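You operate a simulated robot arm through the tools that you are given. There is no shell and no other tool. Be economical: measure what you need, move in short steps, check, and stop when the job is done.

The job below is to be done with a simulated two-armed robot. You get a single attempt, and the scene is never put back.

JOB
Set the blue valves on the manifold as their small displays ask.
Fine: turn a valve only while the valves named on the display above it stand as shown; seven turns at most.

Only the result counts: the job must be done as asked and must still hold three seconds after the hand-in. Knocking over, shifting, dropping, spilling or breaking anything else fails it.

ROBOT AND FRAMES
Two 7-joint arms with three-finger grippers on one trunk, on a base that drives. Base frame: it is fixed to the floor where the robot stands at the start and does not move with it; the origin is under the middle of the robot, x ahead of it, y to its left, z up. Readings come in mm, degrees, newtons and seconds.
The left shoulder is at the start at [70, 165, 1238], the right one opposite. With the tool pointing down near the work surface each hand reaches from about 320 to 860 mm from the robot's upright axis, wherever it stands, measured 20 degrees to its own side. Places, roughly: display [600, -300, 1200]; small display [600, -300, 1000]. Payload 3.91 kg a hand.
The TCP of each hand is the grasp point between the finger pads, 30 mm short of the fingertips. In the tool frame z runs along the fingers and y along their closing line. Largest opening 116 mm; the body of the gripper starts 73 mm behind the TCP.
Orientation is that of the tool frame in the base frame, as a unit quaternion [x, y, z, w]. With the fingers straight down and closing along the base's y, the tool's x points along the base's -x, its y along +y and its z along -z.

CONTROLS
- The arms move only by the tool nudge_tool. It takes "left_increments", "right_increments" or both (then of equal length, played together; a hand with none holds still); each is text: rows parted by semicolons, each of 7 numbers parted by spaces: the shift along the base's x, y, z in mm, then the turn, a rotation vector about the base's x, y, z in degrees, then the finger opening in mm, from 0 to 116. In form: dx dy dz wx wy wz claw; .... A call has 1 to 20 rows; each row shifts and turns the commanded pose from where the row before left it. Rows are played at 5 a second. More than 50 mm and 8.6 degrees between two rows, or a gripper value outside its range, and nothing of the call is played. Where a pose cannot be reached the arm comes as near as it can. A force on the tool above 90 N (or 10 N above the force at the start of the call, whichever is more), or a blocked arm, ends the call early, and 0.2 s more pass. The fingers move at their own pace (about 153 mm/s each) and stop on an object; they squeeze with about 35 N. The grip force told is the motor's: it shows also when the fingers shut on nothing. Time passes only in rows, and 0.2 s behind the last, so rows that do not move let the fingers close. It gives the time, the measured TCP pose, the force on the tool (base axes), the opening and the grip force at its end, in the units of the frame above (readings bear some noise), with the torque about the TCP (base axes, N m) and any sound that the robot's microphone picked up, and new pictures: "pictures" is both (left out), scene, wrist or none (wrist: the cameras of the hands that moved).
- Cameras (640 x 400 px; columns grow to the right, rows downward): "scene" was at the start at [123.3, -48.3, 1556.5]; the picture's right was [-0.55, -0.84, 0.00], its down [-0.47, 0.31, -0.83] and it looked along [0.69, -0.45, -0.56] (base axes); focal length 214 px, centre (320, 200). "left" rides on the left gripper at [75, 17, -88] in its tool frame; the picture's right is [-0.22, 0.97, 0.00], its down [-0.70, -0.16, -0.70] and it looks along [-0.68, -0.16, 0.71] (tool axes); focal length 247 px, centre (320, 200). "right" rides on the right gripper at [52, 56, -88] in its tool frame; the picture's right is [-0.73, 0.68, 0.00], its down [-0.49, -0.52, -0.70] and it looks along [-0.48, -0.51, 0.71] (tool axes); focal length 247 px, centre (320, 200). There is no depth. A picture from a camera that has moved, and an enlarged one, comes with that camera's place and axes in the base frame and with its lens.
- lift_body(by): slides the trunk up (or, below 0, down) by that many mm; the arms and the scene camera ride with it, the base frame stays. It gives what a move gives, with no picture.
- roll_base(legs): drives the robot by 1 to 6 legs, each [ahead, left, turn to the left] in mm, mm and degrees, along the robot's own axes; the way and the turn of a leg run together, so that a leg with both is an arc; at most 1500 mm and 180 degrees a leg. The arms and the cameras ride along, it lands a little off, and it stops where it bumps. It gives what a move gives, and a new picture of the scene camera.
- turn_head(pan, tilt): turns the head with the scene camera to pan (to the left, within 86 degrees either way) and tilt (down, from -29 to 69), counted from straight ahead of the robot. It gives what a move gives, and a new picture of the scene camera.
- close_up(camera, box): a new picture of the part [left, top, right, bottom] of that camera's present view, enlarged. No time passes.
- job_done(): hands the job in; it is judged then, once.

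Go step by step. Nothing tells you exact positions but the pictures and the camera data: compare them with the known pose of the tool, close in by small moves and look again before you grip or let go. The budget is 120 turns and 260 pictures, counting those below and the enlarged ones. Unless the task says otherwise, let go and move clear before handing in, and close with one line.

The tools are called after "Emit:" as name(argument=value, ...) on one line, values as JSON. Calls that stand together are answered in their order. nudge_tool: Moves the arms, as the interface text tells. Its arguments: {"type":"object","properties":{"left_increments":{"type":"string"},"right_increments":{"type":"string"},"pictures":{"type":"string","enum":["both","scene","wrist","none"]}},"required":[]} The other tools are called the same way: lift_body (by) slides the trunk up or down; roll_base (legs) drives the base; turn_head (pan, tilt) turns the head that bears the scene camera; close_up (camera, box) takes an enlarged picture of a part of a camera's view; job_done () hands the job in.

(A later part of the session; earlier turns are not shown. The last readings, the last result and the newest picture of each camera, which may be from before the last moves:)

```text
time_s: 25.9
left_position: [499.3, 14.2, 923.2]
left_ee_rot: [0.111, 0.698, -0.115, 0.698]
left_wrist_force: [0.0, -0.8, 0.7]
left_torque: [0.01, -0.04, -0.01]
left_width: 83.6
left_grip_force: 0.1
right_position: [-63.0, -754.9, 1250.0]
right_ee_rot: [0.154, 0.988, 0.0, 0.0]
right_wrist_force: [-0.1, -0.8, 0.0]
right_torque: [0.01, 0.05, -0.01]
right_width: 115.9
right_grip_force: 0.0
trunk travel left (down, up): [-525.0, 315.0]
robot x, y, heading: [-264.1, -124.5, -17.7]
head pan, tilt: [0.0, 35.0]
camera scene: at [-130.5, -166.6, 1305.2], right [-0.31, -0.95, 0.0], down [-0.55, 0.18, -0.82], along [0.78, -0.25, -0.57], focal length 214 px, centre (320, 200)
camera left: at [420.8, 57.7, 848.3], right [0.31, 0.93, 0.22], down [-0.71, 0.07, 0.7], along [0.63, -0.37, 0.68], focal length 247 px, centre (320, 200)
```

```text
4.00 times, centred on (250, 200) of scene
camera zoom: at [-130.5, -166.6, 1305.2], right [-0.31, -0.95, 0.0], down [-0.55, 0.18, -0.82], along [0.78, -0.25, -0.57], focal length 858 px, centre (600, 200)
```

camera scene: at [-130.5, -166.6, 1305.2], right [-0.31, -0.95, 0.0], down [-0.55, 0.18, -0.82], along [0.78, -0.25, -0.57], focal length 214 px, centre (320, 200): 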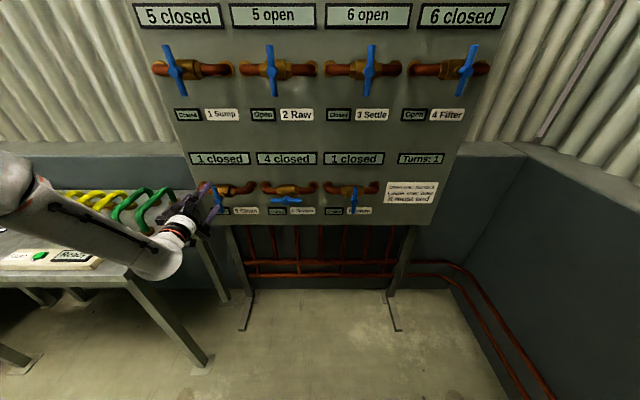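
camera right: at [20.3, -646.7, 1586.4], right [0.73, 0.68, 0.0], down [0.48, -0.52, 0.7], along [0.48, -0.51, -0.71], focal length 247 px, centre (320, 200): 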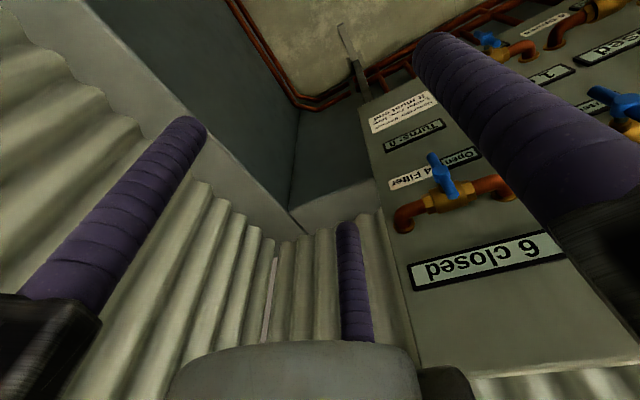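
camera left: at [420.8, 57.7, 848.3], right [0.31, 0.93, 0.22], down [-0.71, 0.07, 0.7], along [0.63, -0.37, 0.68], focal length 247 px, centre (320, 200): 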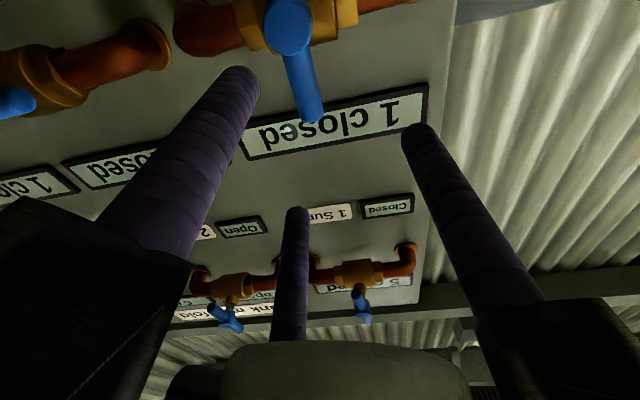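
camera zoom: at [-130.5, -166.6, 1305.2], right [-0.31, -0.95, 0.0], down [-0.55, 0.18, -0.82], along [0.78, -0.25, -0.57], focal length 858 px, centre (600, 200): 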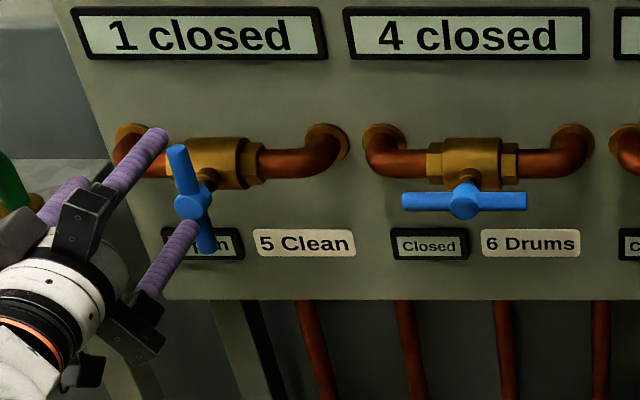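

Valve 5 hub ≈[577,-9,868]. I lower to it and look before inserting.

Emit:
nudge_tool(left_increments="0 0 -28 0 0 0 84;0 0 -28 0 0 0 84;15.8 -5.2 0 0 0 0 84", pictures="both")

Emit:
close_up(camera="scene", box=[170, 175, 250, 225])

```text
time_s: 26.6
left_position: [513.8, 10.7, 869.7]
left_ee_rot: [0.11, 0.698, -0.114, 0.698]
left_wrist_force: [-0.5, -0.5, 0.5]
left_torque: [0.0, 0.01, 0.02]
left_width: 84.2
left_grip_force: 0.0
right_position: [-64.3, -753.5, 1249.4]
right_ee_rot: [0.154, 0.988, 0.0, 0.0]
right_wrist_force: [0.5, 0.2, 0.8]
right_torque: [0.0, -0.02, 0.0]
right_width: 116.2
right_grip_force: 0.2
trunk travel left (down, up): [-525.0, 315.0]
robot x, y, heading: [-261.8, -122.5, -17.9]
head pan, tilt: [0.0, 35.0]
camera scene: at [-131.7, -166.8, 1305.3], right [-0.31, -0.95, 0.0], down [-0.55, 0.18, -0.82], along [0.78, -0.25, -0.57], focal length 214 px, centre (320, 200)
camera left: at [435.3, 54.3, 794.9], right [0.31, 0.93, 0.22], down [-0.71, 0.07, 0.7], along [0.63, -0.37, 0.68], focal length 247 px, centre (320, 200)
```

scene: 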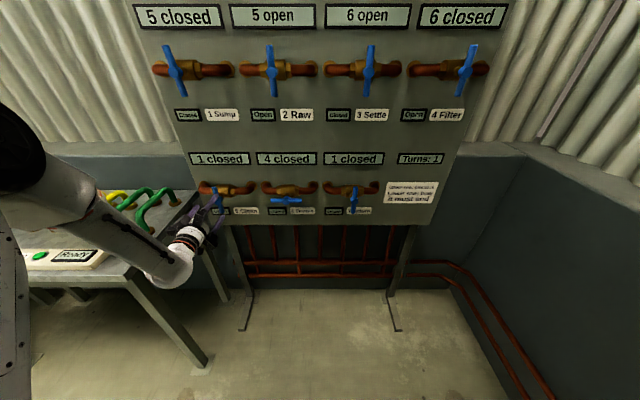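
left: 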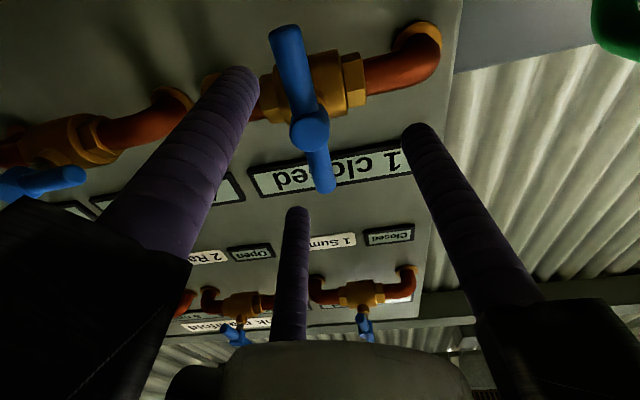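

```text
8.00 times, centred on (210, 200) of scene
camera zoom: at [-131.7, -166.8, 1305.3], right [-0.31, -0.95, 0.0], down [-0.55, 0.18, -0.82], along [0.78, -0.25, -0.57], focal length 1716 px, centre (1200, 200)
```

zoom: 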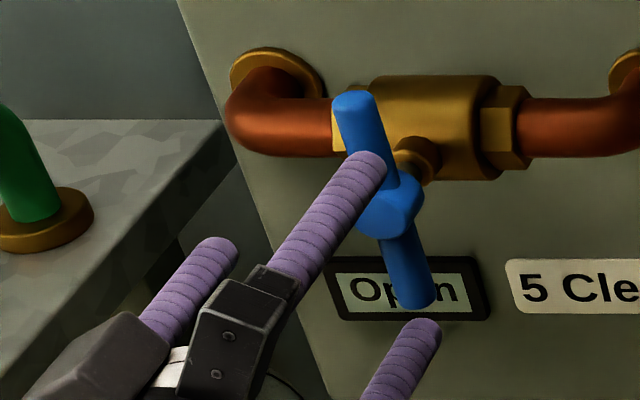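

Well aligned. Insert, cage, and trial turn counter-clockwise 24°.

Emit:
nudge_tool(left_increments="15.6 -7 -0.5 0 0 0 84;16.1 -5.3 -0.5 0 0 0 84;16.1 -5.3 -0.5 0 0 0 84;0.6 1.5 0 0 0 0 62;0 0 0 -7.59 2.51 0 62;0 0 0 -7.59 2.51 0 62;0 0 0 -7.59 2.51 0 62", pictures="wrist")

Emit:
close_up(camera="scene", box=[170, 175, 250, 225])

```text
time_s: 28.2
left_position: [561.3, -7.9, 869.1]
left_ee_rot: [-0.036, 0.705, -0.258, 0.659]
left_wrist_force: [-2.8, -12.9, 2.5]
left_torque: [0.03, 0.01, -0.15]
left_width: 64.6
left_grip_force: 2.5
right_position: [-66.1, -754.9, 1249.4]
right_ee_rot: [0.155, 0.988, 0.0, 0.0]
right_wrist_force: [-0.8, 0.5, 0.0]
right_torque: [0.02, -0.01, -0.02]
right_width: 116.0
right_grip_force: 0.1
trunk travel left (down, up): [-525.0, 315.0]
robot x, y, heading: [-262.2, -124.6, -17.8]
head pan, tilt: [0.0, 35.0]
camera left: at [472.9, 4.9, 794.0], right [0.31, 0.93, -0.2], down [-0.62, 0.36, 0.7], along [0.72, -0.09, 0.69], focal length 247 px, centre (320, 200)
```

left: 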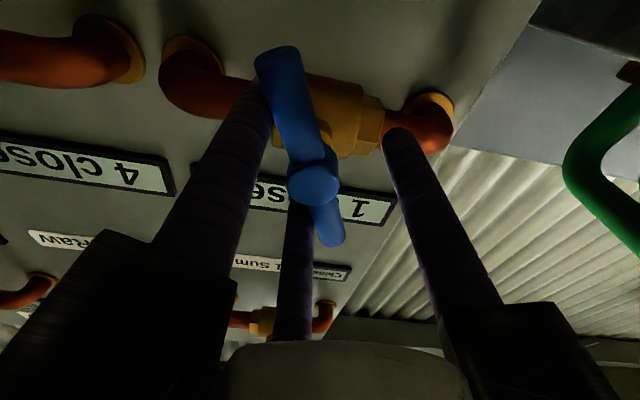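

```text
8.00 times, centred on (210, 200) of scene
camera zoom: at [-132.2, -168.2, 1305.4], right [-0.31, -0.95, 0.0], down [-0.55, 0.18, -0.82], along [0.78, -0.25, -0.57], focal length 1716 px, centre (1200, 200)
```

zoom: 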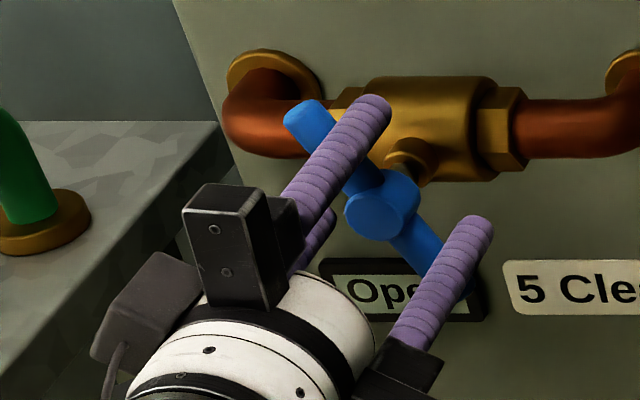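

It turns. I relax the fingers to 67 and finish the 90°.

Emit:
nudge_tool(left_increments="0 0 0 -7.83 2.59 0 67;0 0 0 -7.83 2.59 0 67;0 0 0 -7.83 2.59 0 67;0 0 0 -7.83 2.59 0 67;0 0 0 -7.83 2.59 0 67;0 0 0 -7.83 2.59 0 67;0 0 0 -7.83 2.59 0 67;0 0 0 -7.83 2.59 0 67", pictures="wrist")

Emit:
close_up(camera="scene", box=[170, 175, 250, 225])

```text
time_s: 30.1
left_position: [561.6, -5.5, 867.1]
left_ee_rot: [0.417, -0.572, 0.574, -0.412]
left_wrist_force: [-0.2, 0.5, 1.5]
left_torque: [0.07, -0.05, -0.01]
left_width: 67.6
left_grip_force: 1.1
right_position: [-65.3, -754.0, 1251.0]
right_ee_rot: [0.155, 0.988, 0.0, 0.001]
right_wrist_force: [-0.9, -0.9, -0.2]
right_torque: [-0.01, -0.01, 0.03]
right_width: 116.0
right_grip_force: 0.2
trunk travel left (down, up): [-525.0, 315.0]
robot x, y, heading: [-264.4, -122.9, -17.5]
head pan, tilt: [0.0, 35.0]
camera left: at [453.3, -49.4, 851.2], right [0.07, 0.21, -0.98], down [-0.45, 0.88, 0.15], along [0.89, 0.43, 0.15], focal length 247 px, centre (320, 200)
```

left: 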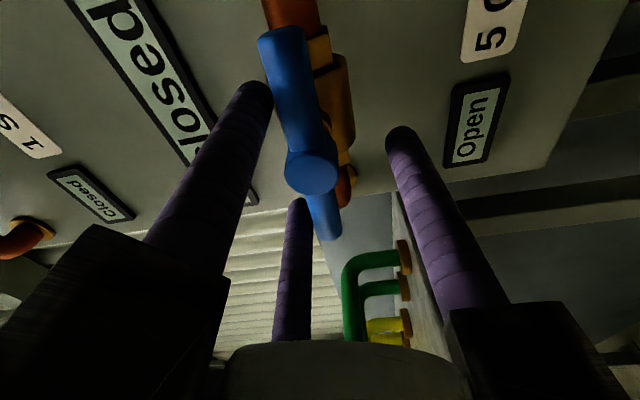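

```text
8.00 times, centred on (210, 200) of scene
camera zoom: at [-132.1, -165.9, 1305.4], right [-0.31, -0.95, 0.0], down [-0.55, 0.17, -0.82], along [0.78, -0.25, -0.57], focal length 1716 px, centre (1200, 200)
```

zoom: 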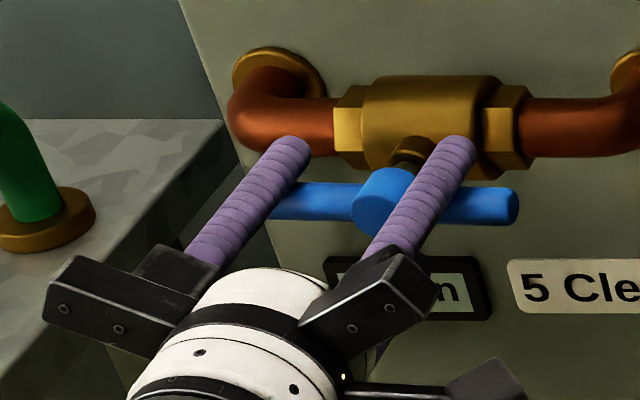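

Nearly horizontal; I add 4° to seat it, then open, retract and check the counter.

Emit:
nudge_tool(left_increments="0 0 0 -3.8 1.26 0 67;0 0 0 0 0 0 67;0 0 2 3.8 -1.26 0 84;0 0 0 0 0 0 84;-15.8 5.2 0 0 0 0 84;-20 6.6 0 0 0 0 84;-30 9.9 0 0 0 0 84", pictures="scene")

Emit:
close_up(camera="scene", box=[170, 145, 330, 245])

Emit:
close_up(camera="scene", box=[310, 130, 470, 230])

```text
time_s: 31.6
left_position: [496.0, 14.7, 869.4]
left_ee_rot: [0.414, -0.572, 0.574, -0.414]
left_wrist_force: [0.1, -0.1, -0.2]
left_torque: [0.02, -0.01, -0.01]
left_width: 84.0
left_grip_force: 0.1
right_position: [-65.2, -752.7, 1251.2]
right_ee_rot: [0.155, 0.988, -0.001, 0.001]
right_wrist_force: [-0.3, 0.3, 0.8]
right_torque: [-0.01, -0.03, 0.01]
right_width: 115.9
right_grip_force: 0.0
trunk travel left (down, up): [-525.0, 315.0]
robot x, y, heading: [-263.3, -125.1, -17.7]
head pan, tilt: [0.0, 35.0]
camera scene: at [-132.7, -165.6, 1305.5], right [-0.31, -0.95, 0.0], down [-0.55, 0.17, -0.82], along [0.78, -0.25, -0.57], focal length 214 px, centre (320, 200)
```

scene: 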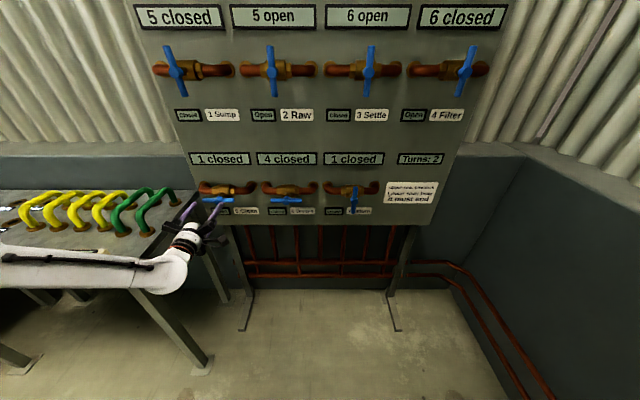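

```text
4.00 times, centred on (250, 195) of scene
camera zoom: at [-132.7, -165.6, 1305.5], right [-0.31, -0.95, 0.0], down [-0.55, 0.17, -0.82], along [0.78, -0.25, -0.57], focal length 858 px, centre (600, 220)
```

zoom: 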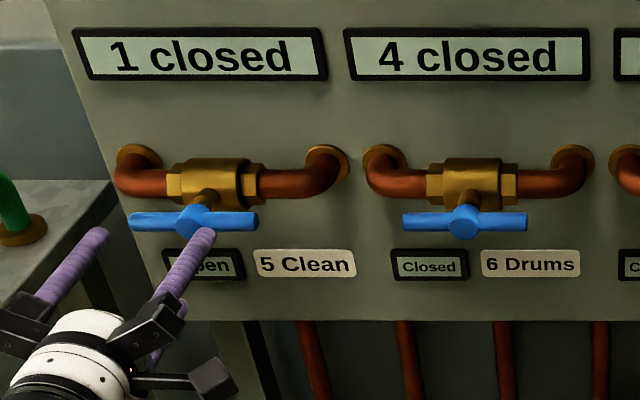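

```text
4.00 times, centred on (390, 180) of scene
camera zoom: at [-132.7, -165.6, 1305.5], right [-0.31, -0.95, 0.0], down [-0.55, 0.17, -0.82], along [0.78, -0.25, -0.57], focal length 858 px, centre (40, 280)
```

zoom: 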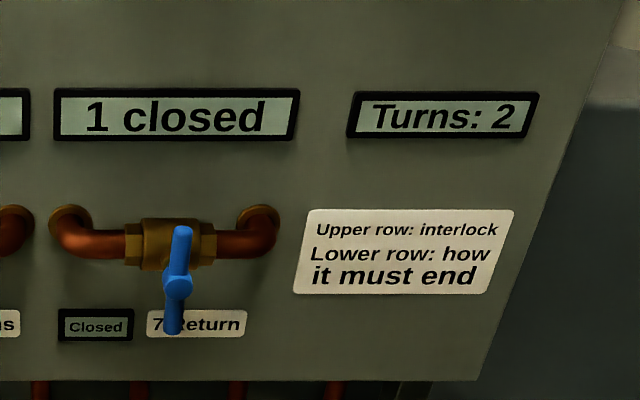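

Turns: 2, valve 5 open. Now valve 6 (4 is closed, so allowed): I slide right in front of it.

Emit:
nudge_tool(left_increments="-12.2 -38.5 0 0 0 0 84;-12.2 -38.5 0 0 0 0 84;-12.2 -38.5 0 0 0 0 84;-12.2 -38.5 0 0 0 0 84;-12.2 -38.5 0 0 0 0 84;-12.2 -38.5 0 0 0 0 84", pictures="both")

Emit:
close_up(camera="scene", box=[240, 165, 336, 225])

```text
time_s: 33.0
left_position: [423.5, -216.4, 870.8]
left_ee_rot: [0.416, -0.572, 0.573, -0.414]
left_wrist_force: [0.2, 0.7, 0.3]
left_torque: [0.0, -0.01, 0.02]
left_width: 84.1
left_grip_force: 0.1
right_position: [-66.5, -754.9, 1248.5]
right_ee_rot: [0.155, 0.988, 0.002, 0.0]
right_wrist_force: [-0.2, -0.6, 0.1]
right_torque: [0.04, 0.01, 0.0]
right_width: 116.0
right_grip_force: 0.0
trunk travel left (down, up): [-525.0, 315.0]
robot x, y, heading: [-259.4, -124.5, -17.7]
head pan, tilt: [0.0, 35.0]
camera scene: at [-131.8, -168.1, 1305.2], right [-0.31, -0.95, 0.0], down [-0.55, 0.18, -0.82], along [0.78, -0.25, -0.57], focal length 214 px, centre (320, 200)
camera left: at [316.7, -259.8, 854.2], right [0.07, 0.21, -0.98], down [-0.45, 0.88, 0.16], along [0.89, 0.43, 0.15], focal length 247 px, centre (320, 200)
```

scene: 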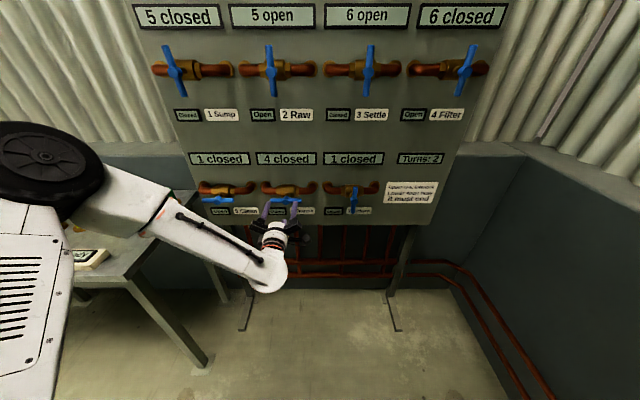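
left: 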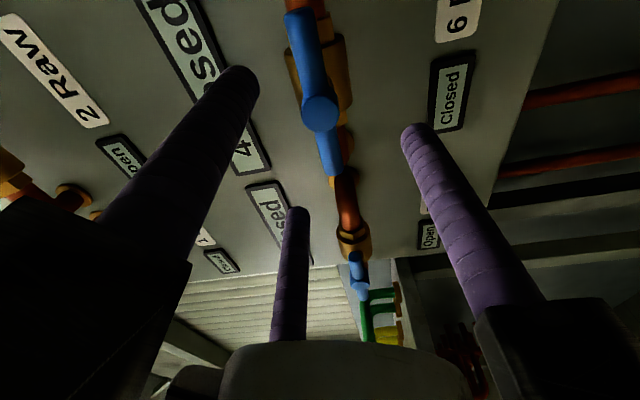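

```text
6.67 times, centred on (288, 195) of scene
camera zoom: at [-131.8, -168.1, 1305.2], right [-0.31, -0.95, 0.0], down [-0.55, 0.18, -0.82], along [0.78, -0.25, -0.57], focal length 1430 px, centre (533, 233)
```

zoom: 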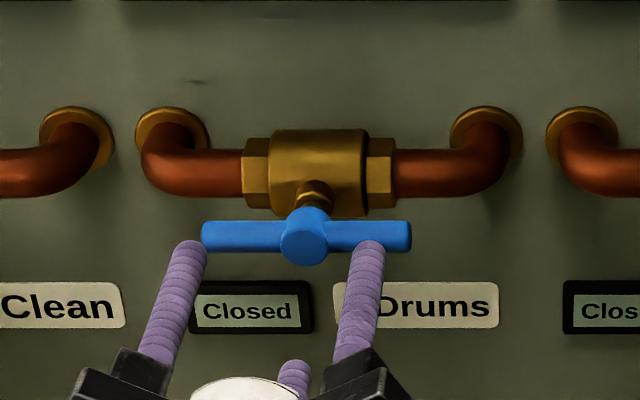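

Lined up with valve 6. Insert, cage, and turn clockwise 24°.

Emit:
nudge_tool(left_increments="16.3 -3.5 0.5 0 0 0 84;15.7 -5.2 0.5 0 0 0 84;15.7 -5.2 0.5 0 0 0 84;15.7 -5.2 0 0 0 0 84;0 0 -2 0 0 0 66;0 0 0 7.59 -2.51 0 66;0 0 0 7.59 -2.51 0 66;0 0 0 7.59 -2.51 0 66", pictures="none")

Emit:
close_up(camera="scene", box=[240, 165, 336, 225])

```text
time_s: 34.9
left_position: [485.7, -233.3, 869.8]
left_ee_rot: [-0.287, 0.646, -0.475, 0.524]
left_wrist_force: [-0.5, -1.0, 3.1]
left_torque: [-0.15, -0.02, 0.03]
left_width: 66.2
left_grip_force: 0.3
right_position: [-65.5, -754.1, 1250.6]
right_ee_rot: [0.155, 0.988, 0.0, 0.001]
right_wrist_force: [-0.2, 0.2, -0.3]
right_torque: [0.0, 0.0, 0.0]
right_width: 115.9
right_grip_force: 0.1
trunk travel left (down, up): [-525.0, 315.0]
robot x, y, heading: [-261.8, -127.0, -17.8]
head pan, tilt: [0.0, 35.0]
```

```text
6.67 times, centred on (288, 195) of scene
camera zoom: at [-132.4, -166.9, 1305.4], right [-0.31, -0.95, 0.0], down [-0.55, 0.18, -0.82], along [0.78, -0.25, -0.57], focal length 1430 px, centre (533, 233)
```

zoom: 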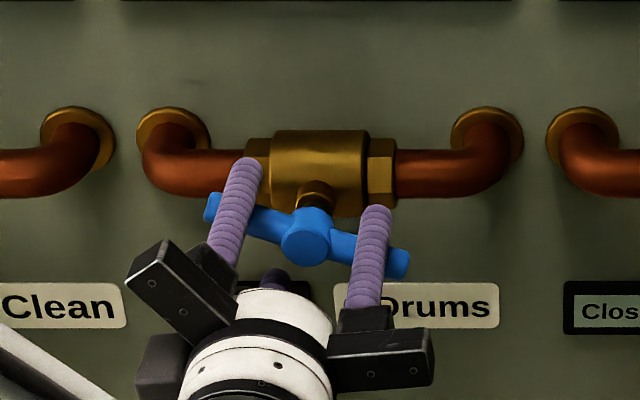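

Turning as expected. Finish to 90° plus 3° to seat, then open and retract.

Emit:
nudge_tool(left_increments="0 0 0 7.83 -2.59 0 66;0 0 0 7.83 -2.59 0 66;0 0 0 7.83 -2.59 0 66;0 0 0 7.83 -2.59 0 66;0 0 0 7.83 -2.59 0 66;0 0 0 7.83 -2.59 0 66;0 0 0 7.83 -2.59 0 66;0 0 0 7.83 -2.59 0 66;0 0 0 3.8 -1.26 0 66;0 0 0 0 0 0 66", pictures="none")

Emit:
close_up(camera="scene", box=[240, 165, 336, 225])

```text
time_s: 37.0
left_position: [484.7, -237.3, 870.1]
left_ee_rot: [0.138, 0.693, -0.091, 0.702]
left_wrist_force: [-4.2, -18.6, 6.6]
left_torque: [-0.74, 0.23, -0.21]
left_width: 67.2
left_grip_force: 0.9
right_position: [-66.1, -756.5, 1249.9]
right_ee_rot: [0.155, 0.988, 0.001, 0.0]
right_wrist_force: [0.9, -0.1, -0.6]
right_torque: [-0.01, 0.01, -0.01]
right_width: 116.3
right_grip_force: 0.0
trunk travel left (down, up): [-525.0, 315.0]
robot x, y, heading: [-263.8, -123.6, -17.9]
head pan, tilt: [0.0, 35.0]
```

```text
6.67 times, centred on (288, 195) of scene
camera zoom: at [-133.3, -168.8, 1305.4], right [-0.31, -0.95, 0.0], down [-0.55, 0.18, -0.82], along [0.78, -0.25, -0.57], focal length 1430 px, centre (533, 233)
```

zoom: 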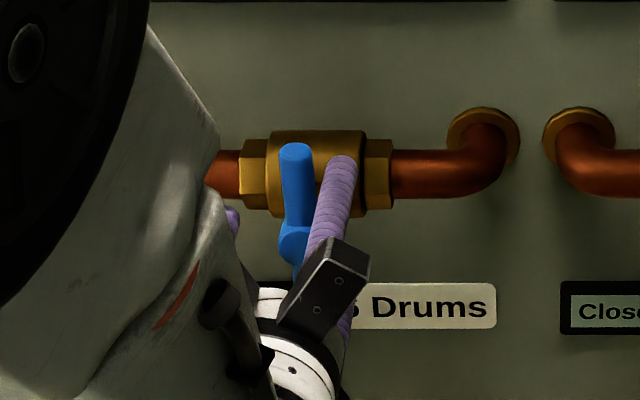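

At the stop and vertical. Open, retract, check.

Emit:
nudge_tool(left_increments="0 0 0 -3.8 1.26 0 84;0 0 0 -1.9 0.63 0 84;-15.8 5.2 0 0 0 0 84;-20 6.6 0 0 0 0 84;-30 9.9 0 0 0 0 84", pictures="scene")

Emit:
close_up(camera="scene", box=[250, 145, 450, 245])

```text
time_s: 38.2
left_position: [424.2, -199.5, 859.1]
left_ee_rot: [0.086, 0.71, -0.122, 0.689]
left_wrist_force: [-0.5, -0.5, -0.2]
left_torque: [-0.01, -0.02, -0.06]
left_width: 84.1
left_grip_force: 0.1
right_position: [-65.7, -753.6, 1250.5]
right_ee_rot: [0.154, 0.988, 0.0, 0.001]
right_wrist_force: [0.2, -0.5, 0.1]
right_torque: [0.0, 0.02, 0.01]
right_width: 115.9
right_grip_force: 0.1
trunk travel left (down, up): [-525.0, 315.0]
robot x, y, heading: [-262.5, -123.5, -17.8]
head pan, tilt: [0.0, 35.0]
camera scene: at [-132.0, -165.8, 1305.3], right [-0.31, -0.95, 0.0], down [-0.55, 0.17, -0.82], along [0.78, -0.25, -0.57], focal length 214 px, centre (320, 200)
```

scene: 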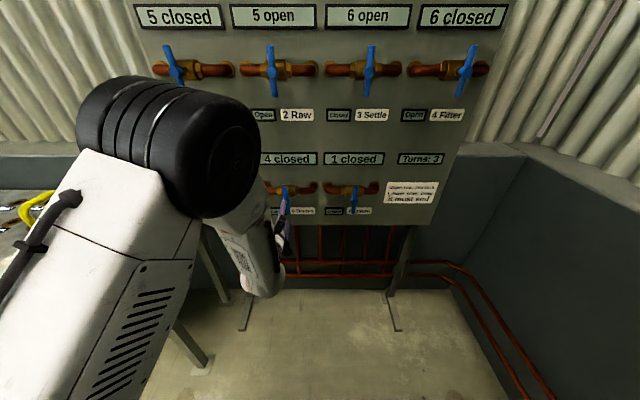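

```text
3.20 times, centred on (350, 195) of scene
camera zoom: at [-132.0, -165.8, 1305.3], right [-0.31, -0.95, 0.0], down [-0.55, 0.17, -0.82], along [0.78, -0.25, -0.57], focal length 686 px, centre (224, 216)
```

zoom: 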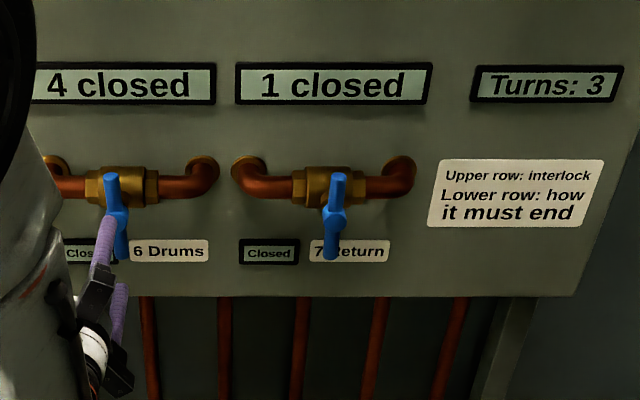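

Turns: 3, valve 6 closed. Raise the trunk back and move to valve 2.

Emit:
lift_body(by=250)

Emit:
nudge_tool(left_increments="0 0 30 0 0 0 84;0 0 40 0 0 0 84;0 0 40 0 0 0 84;0 0 30 0 0 0 84", pictures="both")

```text
time_s: 40.8
left_position: [426.1, -203.5, 1117.5]
left_ee_rot: [0.082, 0.706, -0.127, 0.692]
left_wrist_force: [-0.8, 0.7, 0.4]
left_torque: [-0.02, 0.02, -0.01]
left_width: 83.7
left_grip_force: 0.1
right_position: [-65.4, -753.0, 1499.6]
right_ee_rot: [0.155, 0.988, -0.001, 0.001]
right_wrist_force: [-0.2, -0.5, -0.9]
right_torque: [-0.01, 0.02, -0.01]
right_width: 116.0
right_grip_force: 0.1
trunk travel left (down, up): [-775.0, 65.0]
robot x, y, heading: [-260.4, -124.9, -17.9]
head pan, tilt: [0.0, 35.0]
```

```text
time_s: 41.8
left_position: [421.3, -212.7, 1261.1]
left_ee_rot: [0.1, 0.699, -0.125, 0.697]
left_wrist_force: [1.0, 0.3, -0.4]
left_torque: [0.01, 0.0, -0.01]
left_width: 84.2
left_grip_force: 0.1
right_position: [-66.4, -752.5, 1500.4]
right_ee_rot: [0.155, 0.988, 0.0, 0.0]
right_wrist_force: [-0.1, 0.0, -0.3]
right_torque: [0.0, -0.04, -0.01]
right_width: 116.1
right_grip_force: 0.0
trunk travel left (down, up): [-775.0, 65.0]
robot x, y, heading: [-262.8, -126.6, -17.7]
head pan, tilt: [0.0, 35.0]
camera scene: at [-132.6, -165.5, 1555.4], right [-0.31, -0.95, 0.0], down [-0.55, 0.17, -0.82], along [0.78, -0.25, -0.57], focal length 214 px, centre (320, 200)
camera left: at [340.9, -171.6, 1186.5], right [0.31, 0.93, 0.19], down [-0.71, 0.1, 0.7], along [0.64, -0.35, 0.69], focal length 247 px, centre (320, 200)
```

scene: 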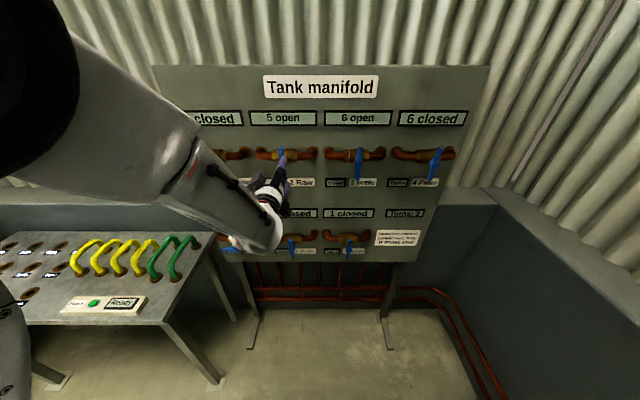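
left: 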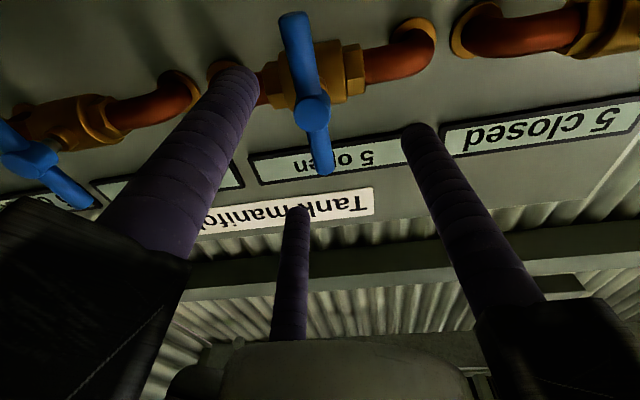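

Aligned with valve 2 (5 is open, allowed). Insert, cage, trial turn counter-clockwise.

Emit:
nudge_tool(left_increments="15.7 -7.4 -0.5 0 0 0 84;16.3 -5.4 -0.5 0 0 0 84;16.3 -5.4 -0.5 0 0 0 84;16.3 -5.4 0 0 0 0 84;0 0 0 0 0 0 67;0 0 0 -6.64 2.2 0 67;0 0 0 -7.59 2.51 0 67;0 0 0 -7.59 2.51 0 67", pictures="wrist")

Emit:
close_up(camera="scene", box=[230, 120, 326, 180])

```text
time_s: 43.6
left_position: [484.2, -236.8, 1259.5]
left_ee_rot: [-0.043, 0.705, -0.264, 0.657]
left_wrist_force: [-1.6, -1.8, 1.2]
left_torque: [0.05, -0.04, -0.04]
left_width: 67.1
left_grip_force: 0.2
right_position: [-64.7, -754.2, 1501.5]
right_ee_rot: [0.155, 0.988, 0.0, 0.0]
right_wrist_force: [0.4, -0.5, 0.3]
right_torque: [-0.03, 0.0, 0.03]
right_width: 116.0
right_grip_force: 0.0
trunk travel left (down, up): [-775.0, 65.0]
robot x, y, heading: [-263.9, -122.6, -17.6]
head pan, tilt: [0.0, 35.0]
camera left: at [395.6, -225.2, 1184.7], right [0.31, 0.93, -0.22], down [-0.62, 0.37, 0.7], along [0.72, -0.08, 0.68], focal length 247 px, centre (320, 200)
```

left: 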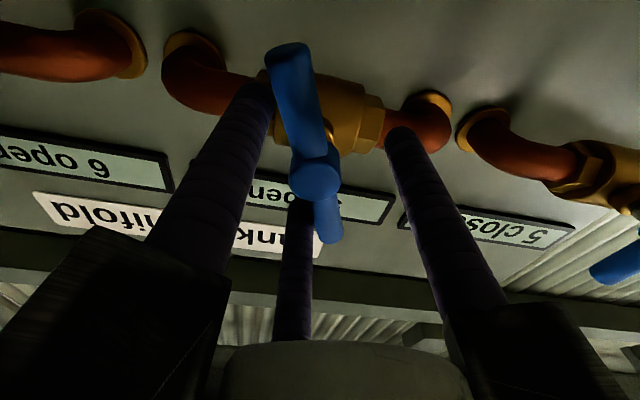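

```text
6.67 times, centred on (278, 150) of scene
camera zoom: at [-131.8, -166.4, 1555.3], right [-0.31, -0.95, 0.0], down [-0.55, 0.18, -0.82], along [0.78, -0.25, -0.57], focal length 1430 px, centre (600, 533)
```

zoom: 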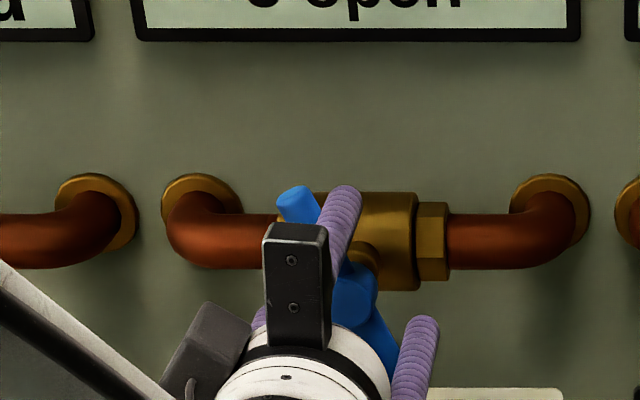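

Turning well. Continue to 90° plus seating.

Emit:
nudge_tool(left_increments="0 0 0 -7.83 2.59 0 67;0 0 0 -7.83 2.59 0 67;0 0 0 -7.83 2.59 0 67;0 0 0 -7.83 2.59 0 67;0 0 0 -7.83 2.59 0 67;0 0 0 -7.83 2.59 0 67;0 0 0 -7.83 2.59 0 67;0 0 0 -7.83 2.59 0 67;0 0 0 -3.8 1.26 0 67;0 0 0 0 0 0 67", pictures="wrist")

Emit:
close_up(camera="scene", box=[230, 120, 326, 180])

```text
time_s: 45.8
left_position: [485.9, -236.7, 1259.1]
left_ee_rot: [0.44, -0.553, 0.591, -0.388]
left_wrist_force: [0.4, -0.3, 0.2]
left_torque: [0.03, -0.02, 0.01]
left_width: 67.3
left_grip_force: 0.1
right_position: [-66.4, -753.6, 1500.8]
right_ee_rot: [0.155, 0.988, 0.0, 0.0]
right_wrist_force: [-0.8, -0.2, 0.5]
right_torque: [0.0, 0.04, 0.02]
right_width: 115.7
right_grip_force: 0.0
trunk travel left (down, up): [-775.0, 65.0]
robot x, y, heading: [-259.5, -123.0, -18.1]
head pan, tilt: [0.0, 35.0]
camera left: at [377.7, -281.2, 1249.6], right [0.04, 0.13, -0.99], down [-0.44, 0.89, 0.09], along [0.9, 0.44, 0.09], focal length 247 px, centre (320, 200)
```

left: 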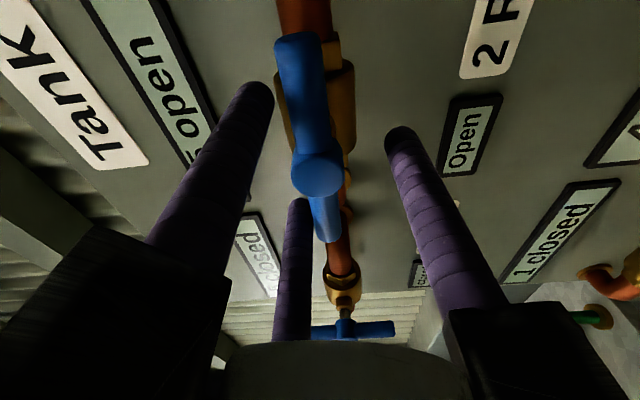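

```text
6.67 times, centred on (278, 150) of scene
camera zoom: at [-131.9, -166.4, 1555.3], right [-0.31, -0.95, 0.0], down [-0.55, 0.18, -0.82], along [0.78, -0.25, -0.57], focal length 1430 px, centre (600, 533)
```

zoom: 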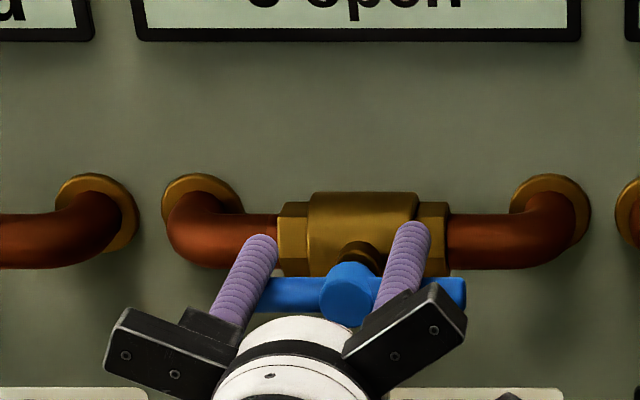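

Horizontal. Open and retract, then check.

Emit:
nudge_tool(left_increments="0 0 1 3.8 -1.26 0 84;0 0 1 0 0 0 84;-15.8 5.2 0 0 0 0 84;-20 6.6 0 0 0 0 84;-30 9.9 0 0 0 0 84;-30 9.9 0 0 0 0 84", pictures="scene")

Emit:
close_up(camera="scene", box=[230, 100, 470, 250])

```text
time_s: 47.2
left_position: [389.6, -203.6, 1263.7]
left_ee_rot: [0.421, -0.567, 0.578, -0.409]
left_wrist_force: [-1.0, 0.0, -0.3]
left_torque: [-0.01, -0.01, -0.01]
left_width: 83.8
left_grip_force: 0.0
right_position: [-67.2, -754.1, 1500.4]
right_ee_rot: [0.155, 0.988, 0.0, 0.001]
right_wrist_force: [0.0, -0.2, 0.4]
right_torque: [-0.05, -0.01, -0.01]
right_width: 116.0
right_grip_force: 0.0
trunk travel left (down, up): [-775.0, 65.0]
robot x, y, heading: [-260.6, -124.6, -17.8]
head pan, tilt: [0.0, 35.0]
camera scene: at [-133.4, -165.8, 1555.5], right [-0.31, -0.95, 0.0], down [-0.55, 0.18, -0.82], along [0.78, -0.25, -0.57], focal length 214 px, centre (320, 200)
```

scene: 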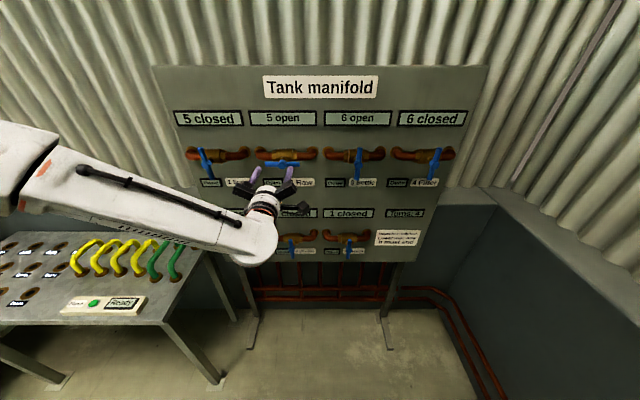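

```text
2.67 times, centred on (350, 175) of scene
camera zoom: at [-133.4, -165.8, 1555.5], right [-0.31, -0.95, 0.0], down [-0.55, 0.18, -0.82], along [0.78, -0.25, -0.57], focal length 572 px, centre (240, 267)
```

zoom: 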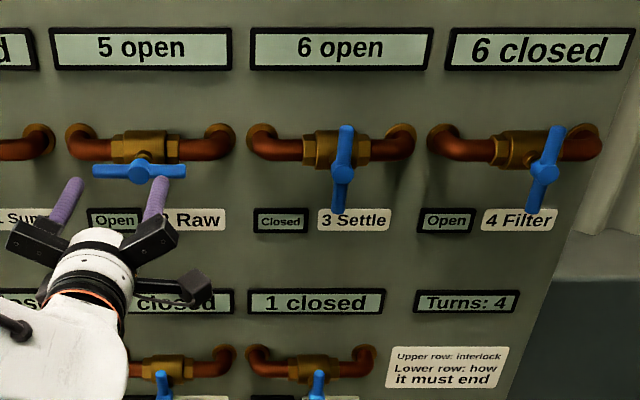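

Turns: 4, valve 2 open. Last: valve 4 (6 is closed), hub ≈[347,-704,1260]; I'll use the right hand, turning it to face the panel.

Emit:
nudge_tool(right_increments="28.1 7.7 -21.8 -2.569 -7.765 0 84;28.1 7.7 -21.8 -2.569 -7.765 0 84;28.1 7.7 -21.8 -2.569 -7.765 0 84;28.1 7.7 -21.8 -2.569 -7.765 0 84;28.1 7.7 -21.8 -2.569 -7.765 0 84;28.1 7.7 -21.8 -2.569 -7.765 0 84;28.1 7.7 -21.8 -2.569 -7.765 0 84;28.1 7.7 -21.8 -2.569 -7.765 0 84;28.1 7.7 -21.8 -2.569 -7.765 0 84;28.1 7.7 -21.8 -2.569 -7.765 0 84;28.1 7.7 -21.8 -2.569 -7.765 0 84", pictures="both")

Emit:
close_up(camera="scene", box=[380, 120, 476, 180])

```text
time_s: 49.6
left_position: [391.4, -205.4, 1262.5]
left_ee_rot: [0.421, -0.569, 0.576, -0.408]
left_wrist_force: [0.5, 0.3, 0.1]
left_torque: [0.01, -0.01, -0.01]
left_width: 84.1
left_grip_force: 0.0
right_position: [378.0, -817.0, 1380.0]
right_ee_rot: [0.111, 0.699, -0.115, 0.697]
right_wrist_force: [0.6, -0.2, 0.0]
right_torque: [0.0, 0.02, 0.07]
right_width: 84.5
right_grip_force: 0.1
right hand out of reach, approached as far as the arm can: row 2, 3, 4, 5, 6, 7
trunk travel left (down, up): [-775.0, 65.0]
robot x, y, heading: [-262.9, -124.8, -18.0]
head pan, tilt: [0.0, 35.0]
camera scene: at [-130.7, -167.8, 1555.1], right [-0.31, -0.95, 0.0], down [-0.55, 0.18, -0.82], along [0.78, -0.25, -0.57], focal length 214 px, centre (320, 200)
camera right: at [312.0, -736.8, 1325.8], right [0.22, 0.65, 0.73], down [-0.83, -0.27, 0.49], along [0.52, -0.71, 0.48], focal length 247 px, centre (320, 200)
```

scene: 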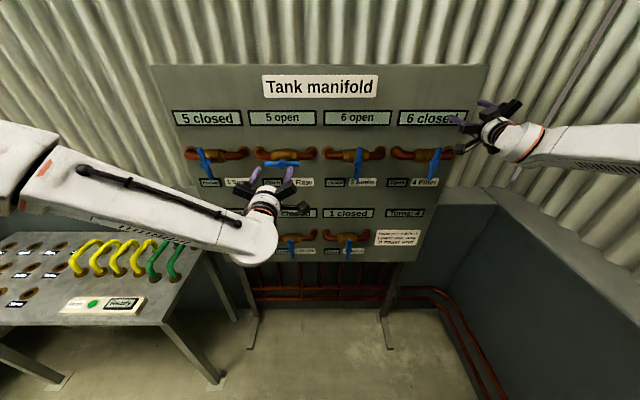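
right: 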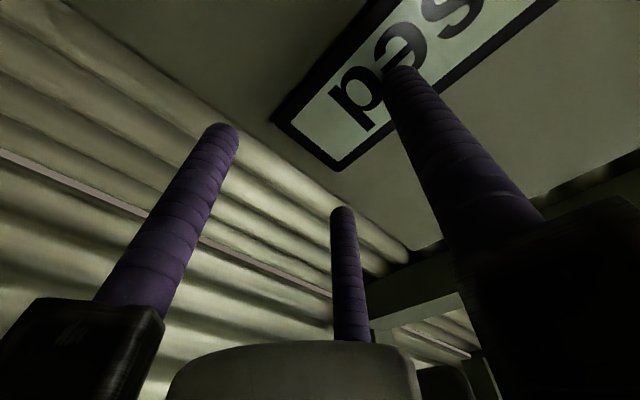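

```text
6.67 times, centred on (428, 150) of scene
camera zoom: at [-130.7, -167.8, 1555.1], right [-0.31, -0.95, 0.0], down [-0.55, 0.18, -0.82], along [0.78, -0.25, -0.57], focal length 1430 px, centre (-400, 533)
```

zoom: 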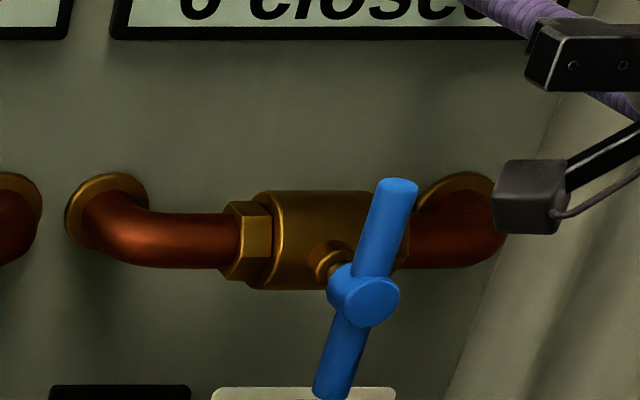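

The right hand overshot forward beside the display without contact. I pull straight back 150 mm, then shift to valve 4.

Emit:
nudge_tool(right_increments="-35.6 11.8 0 0 0 0 84;-35.6 11.8 0 0 0 0 84;-35.6 11.8 0 0 0 0 84;-35.6 11.8 0 0 0 0 84", pictures="none")

Emit:
nudge_tool(right_increments="7.6 22.8 -30.2 0 0 0 84;7.6 22.8 -30.2 0 0 0 84;7.6 22.8 -30.2 0 0 0 84;7.6 22.8 -30.2 0 0 0 84", pictures="both")

```text
time_s: 50.6
left_position: [389.3, -203.3, 1262.8]
left_ee_rot: [0.42, -0.568, 0.577, -0.409]
left_wrist_force: [-0.1, -0.2, -0.6]
left_torque: [0.01, 0.0, 0.04]
left_width: 83.9
left_grip_force: 0.1
right_position: [303.8, -781.8, 1366.1]
right_ee_rot: [0.11, 0.699, -0.116, 0.697]
right_wrist_force: [-0.1, -0.8, 0.1]
right_torque: [0.03, 0.02, 0.01]
right_width: 84.0
right_grip_force: 0.0
right hand out of reach, approached as far as the arm can: row 3, 4
trunk travel left (down, up): [-775.0, 65.0]
robot x, y, heading: [-261.5, -126.4, -18.0]
head pan, tilt: [0.0, 35.0]
```

```text
time_s: 51.6
left_position: [391.6, -203.3, 1261.8]
left_ee_rot: [0.421, -0.569, 0.577, -0.408]
left_wrist_force: [-0.5, -1.0, 0.0]
left_torque: [0.0, 0.02, 0.02]
left_width: 83.8
left_grip_force: 0.1
right_position: [302.7, -769.8, 1345.9]
right_ee_rot: [0.104, 0.7, -0.112, 0.698]
right_wrist_force: [0.7, -0.1, -0.4]
right_torque: [-0.01, 0.01, 0.02]
right_width: 84.1
right_grip_force: 0.0
right hand out of reach, approached as far as the arm can: row 1, 2, 3, 4
trunk travel left (down, up): [-775.0, 65.0]
robot x, y, heading: [-262.2, -124.3, -18.0]
head pan, tilt: [0.0, 35.0]
camera scene: at [-131.5, -166.7, 1555.3], right [-0.31, -0.95, 0.0], down [-0.55, 0.18, -0.82], along [0.78, -0.25, -0.57], focal length 214 px, centre (320, 200)
camera right: at [234.6, -689.6, 1292.4], right [0.21, 0.66, 0.72], down [-0.82, -0.28, 0.49], along [0.53, -0.7, 0.48], focal length 247 px, centre (320, 200)
```

scene: 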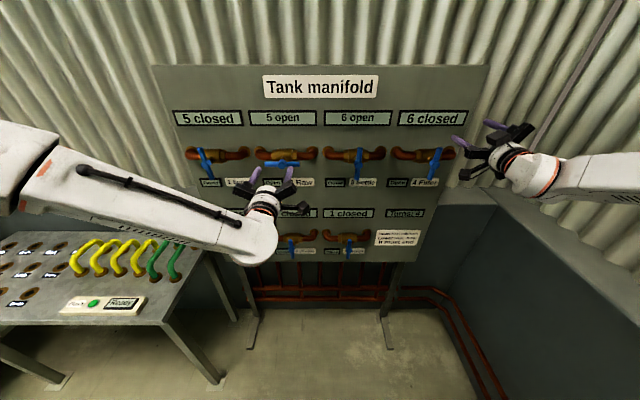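
right: 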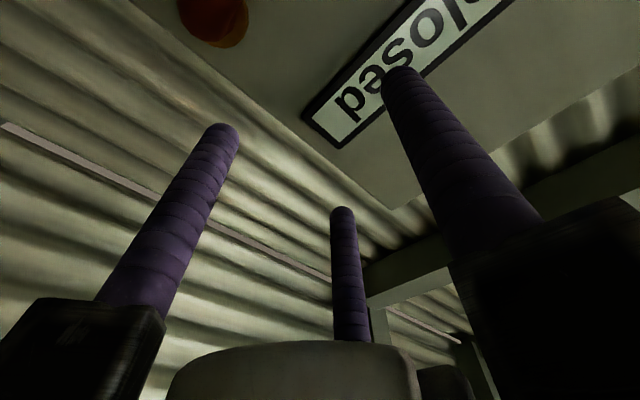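

The right arm reached an awkward posture. I'll unwind it to its pointing-down pose, then bring it in the mirrored way that worked for the left arm.

Emit:
nudge_tool(right_increments="-33.6 1.5 14 2.569 7.765 0 84;-33.6 1.5 14 2.569 7.765 0 84;-33.6 1.5 14 2.569 7.765 0 84;-33.6 1.5 14 2.569 7.765 0 84;-33.6 1.5 14 2.569 7.765 0 84;-33.6 1.5 14 2.569 7.765 0 84;-33.6 1.5 14 2.569 7.765 0 84;-33.6 1.5 14 2.569 7.765 0 84;-33.6 1.5 14 2.569 7.765 0 84;-33.6 1.5 14 2.569 7.765 0 84;-33.6 1.5 14 2.569 7.765 0 84", pictures="scene")

```text
time_s: 54.0
left_position: [390.7, -202.6, 1263.8]
left_ee_rot: [0.421, -0.568, 0.578, -0.408]
left_wrist_force: [0.1, -0.3, 0.5]
left_torque: [-0.03, 0.0, 0.03]
left_width: 84.0
left_grip_force: 0.0
right_position: [67.2, -796.7, 1441.5]
right_ee_rot: [0.154, 0.988, 0.0, -0.002]
right_wrist_force: [0.1, -0.5, 0.0]
right_torque: [0.01, -0.03, -0.02]
right_width: 84.1
right_grip_force: 0.1
right hand out of reach, approached as far as the arm can: row 1, 2, 3, 4, 5, 6
trunk travel left (down, up): [-775.0, 65.0]
robot x, y, heading: [-264.3, -123.9, -18.1]
head pan, tilt: [0.0, 35.0]
camera scene: at [-131.7, -166.5, 1555.3], right [-0.31, -0.95, 0.0], down [-0.55, 0.18, -0.82], along [0.78, -0.25, -0.57], focal length 214 px, centre (320, 200)
```

scene: 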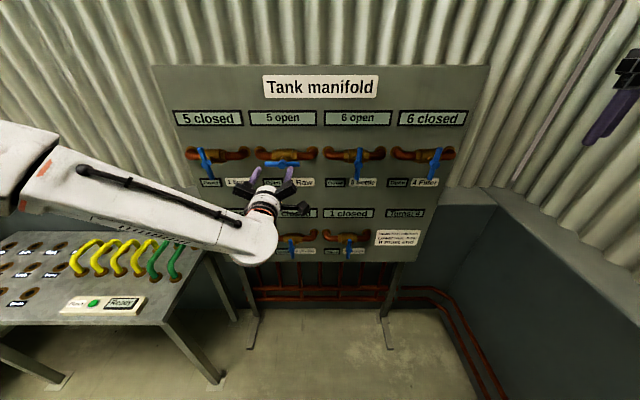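

Emit:
nudge_tool(right_increments="-1.3 39.7 -7.9 0 0 0 84;-1.3 39.7 -7.9 0 0 0 84;-1.3 39.7 -7.9 0 0 0 84;-1.3 39.7 -7.9 0 0 0 84;-1.3 39.7 -7.9 0 0 0 84;-1.3 39.7 -7.9 0 0 0 84;-1.3 39.7 -7.9 0 0 0 84;-1.3 39.7 -7.9 0 0 0 84;-1.3 39.7 -7.9 0 0 0 84", pictures="scene")

```text
time_s: 56.0
left_position: [390.6, -203.7, 1263.5]
left_ee_rot: [0.421, -0.568, 0.578, -0.408]
left_wrist_force: [-0.5, 1.1, -0.5]
left_torque: [0.01, -0.01, -0.04]
left_width: 84.1
left_grip_force: 0.1
right_position: [121.1, -565.7, 1416.9]
right_ee_rot: [0.162, 0.986, 0.026, -0.009]
right_wrist_force: [0.4, -1.0, -0.3]
right_torque: [-0.03, 0.0, 0.0]
right_width: 83.6
right_grip_force: 0.1
right hand out of reach, approached as far as the arm can: row 5, 6, 7, 8, 9
trunk travel left (down, up): [-775.0, 65.0]
robot x, y, heading: [-263.4, -122.3, -17.7]
head pan, tilt: [0.0, 35.0]
camera scene: at [-140.7, -167.6, 1536.8], right [-0.36, -0.93, 0.0], down [-0.69, 0.26, -0.67], along [0.63, -0.24, -0.74], focal length 214 px, centre (320, 200)
```

scene: 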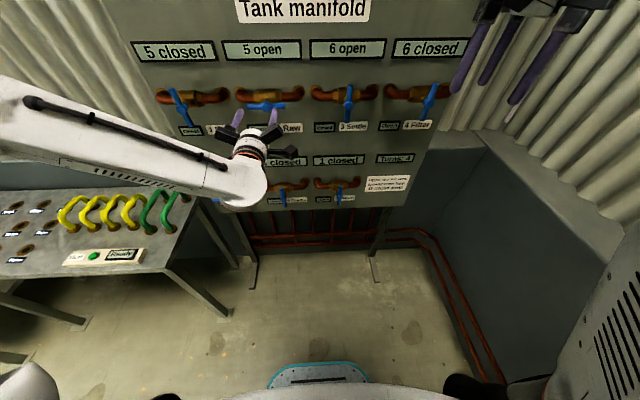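

The right arm nudged my own head camera. I move that hand forward and outward, clear of the head, and reset the head.

Emit:
nudge_tool(right_increments="10 -35 0 0 0 0 84;10 -35 0 0 0 0 84;10 -35 0 0 0 0 84;20 -20 0 0 0 0 84;20 -10 0 0 0 0 84", pictures="none")

Emit:
turn_head(pan=-45, tilt=20)

```text
time_s: 57.2
left_position: [392.1, -204.5, 1261.4]
left_ee_rot: [0.422, -0.569, 0.576, -0.408]
left_wrist_force: [0.7, -0.1, -1.0]
left_torque: [0.03, -0.02, 0.02]
left_width: 84.1
left_grip_force: 0.1
right_position: [196.1, -685.6, 1425.0]
right_ee_rot: [0.155, 0.988, 0.0, -0.001]
right_wrist_force: [-0.7, -0.2, 0.4]
right_torque: [0.02, 0.03, -0.03]
right_width: 83.9
right_grip_force: 0.0
trunk travel left (down, up): [-775.0, 65.0]
robot x, y, heading: [-262.0, -126.7, -17.4]
head pan, tilt: [0.0, 35.0]
```

```text
time_s: 58.4
left_position: [390.9, -204.4, 1262.7]
left_ee_rot: [0.421, -0.568, 0.577, -0.409]
left_wrist_force: [-0.6, -0.4, -0.3]
left_torque: [-0.01, 0.0, 0.03]
left_width: 84.1
left_grip_force: 0.0
right_position: [194.7, -683.5, 1424.6]
right_ee_rot: [0.155, 0.988, 0.0, 0.001]
right_wrist_force: [0.3, 0.2, -0.4]
right_torque: [0.01, -0.02, 0.01]
right_width: 84.1
right_grip_force: 0.1
trunk travel left (down, up): [-775.0, 65.0]
robot x, y, heading: [-263.1, -124.9, -17.8]
head pan, tilt: [-45.0, 20.0]
camera scene: at [-172.5, -222.5, 1579.1], right [-0.89, -0.46, 0.0], down [-0.16, 0.3, -0.94], along [0.43, -0.84, -0.34], focal length 214 px, centre (320, 200)
```

scene: 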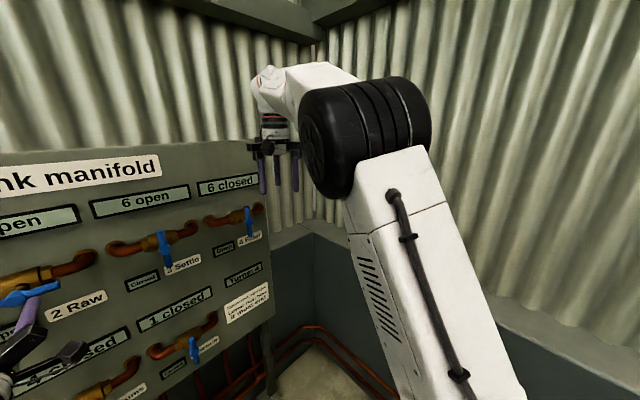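

The hand now hangs in front of valve 4's column. I rotate it toward the panel gradually while lowering.

Emit:
nudge_tool(right_increments="0 0 -15 -2.569 -7.765 0 84;0 0 -15 -2.569 -7.765 0 84;0 0 -15 -2.569 -7.765 0 84;0 0 -15 -2.569 -7.765 0 84;0 0 -15 -2.569 -7.765 0 84", pictures="scene")

```text
time_s: 59.5
left_position: [390.2, -205.5, 1264.1]
left_ee_rot: [0.42, -0.568, 0.577, -0.409]
left_wrist_force: [0.0, -0.1, -0.9]
left_torque: [-0.01, -0.02, 0.03]
left_width: 84.0
left_grip_force: 0.0
right_position: [275.1, -723.8, 1352.0]
right_ee_rot: [0.145, 0.926, -0.056, 0.344]
right_wrist_force: [-0.6, -0.1, -0.4]
right_torque: [0.05, 0.0, -0.01]
right_width: 84.1
right_grip_force: 0.1
right hand out of reach, approached as far as the arm can: row 3, 4, 5
trunk travel left (down, up): [-775.0, 65.0]
robot x, y, heading: [-263.3, -128.0, -17.7]
head pan, tilt: [-45.0, 20.0]
camera scene: at [-173.9, -223.0, 1579.2], right [-0.89, -0.46, 0.0], down [-0.16, 0.3, -0.94], along [0.43, -0.84, -0.34], focal length 214 px, centre (320, 200)
```

scene: 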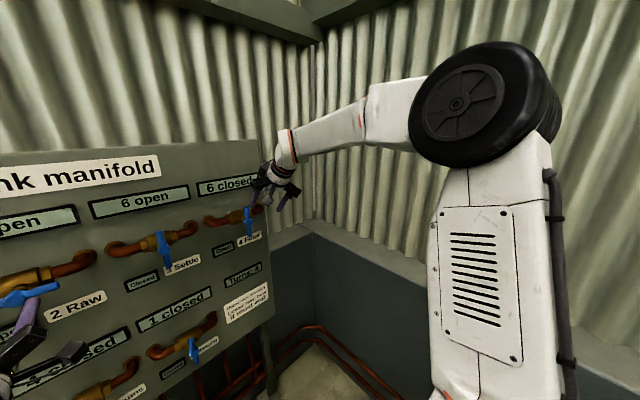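

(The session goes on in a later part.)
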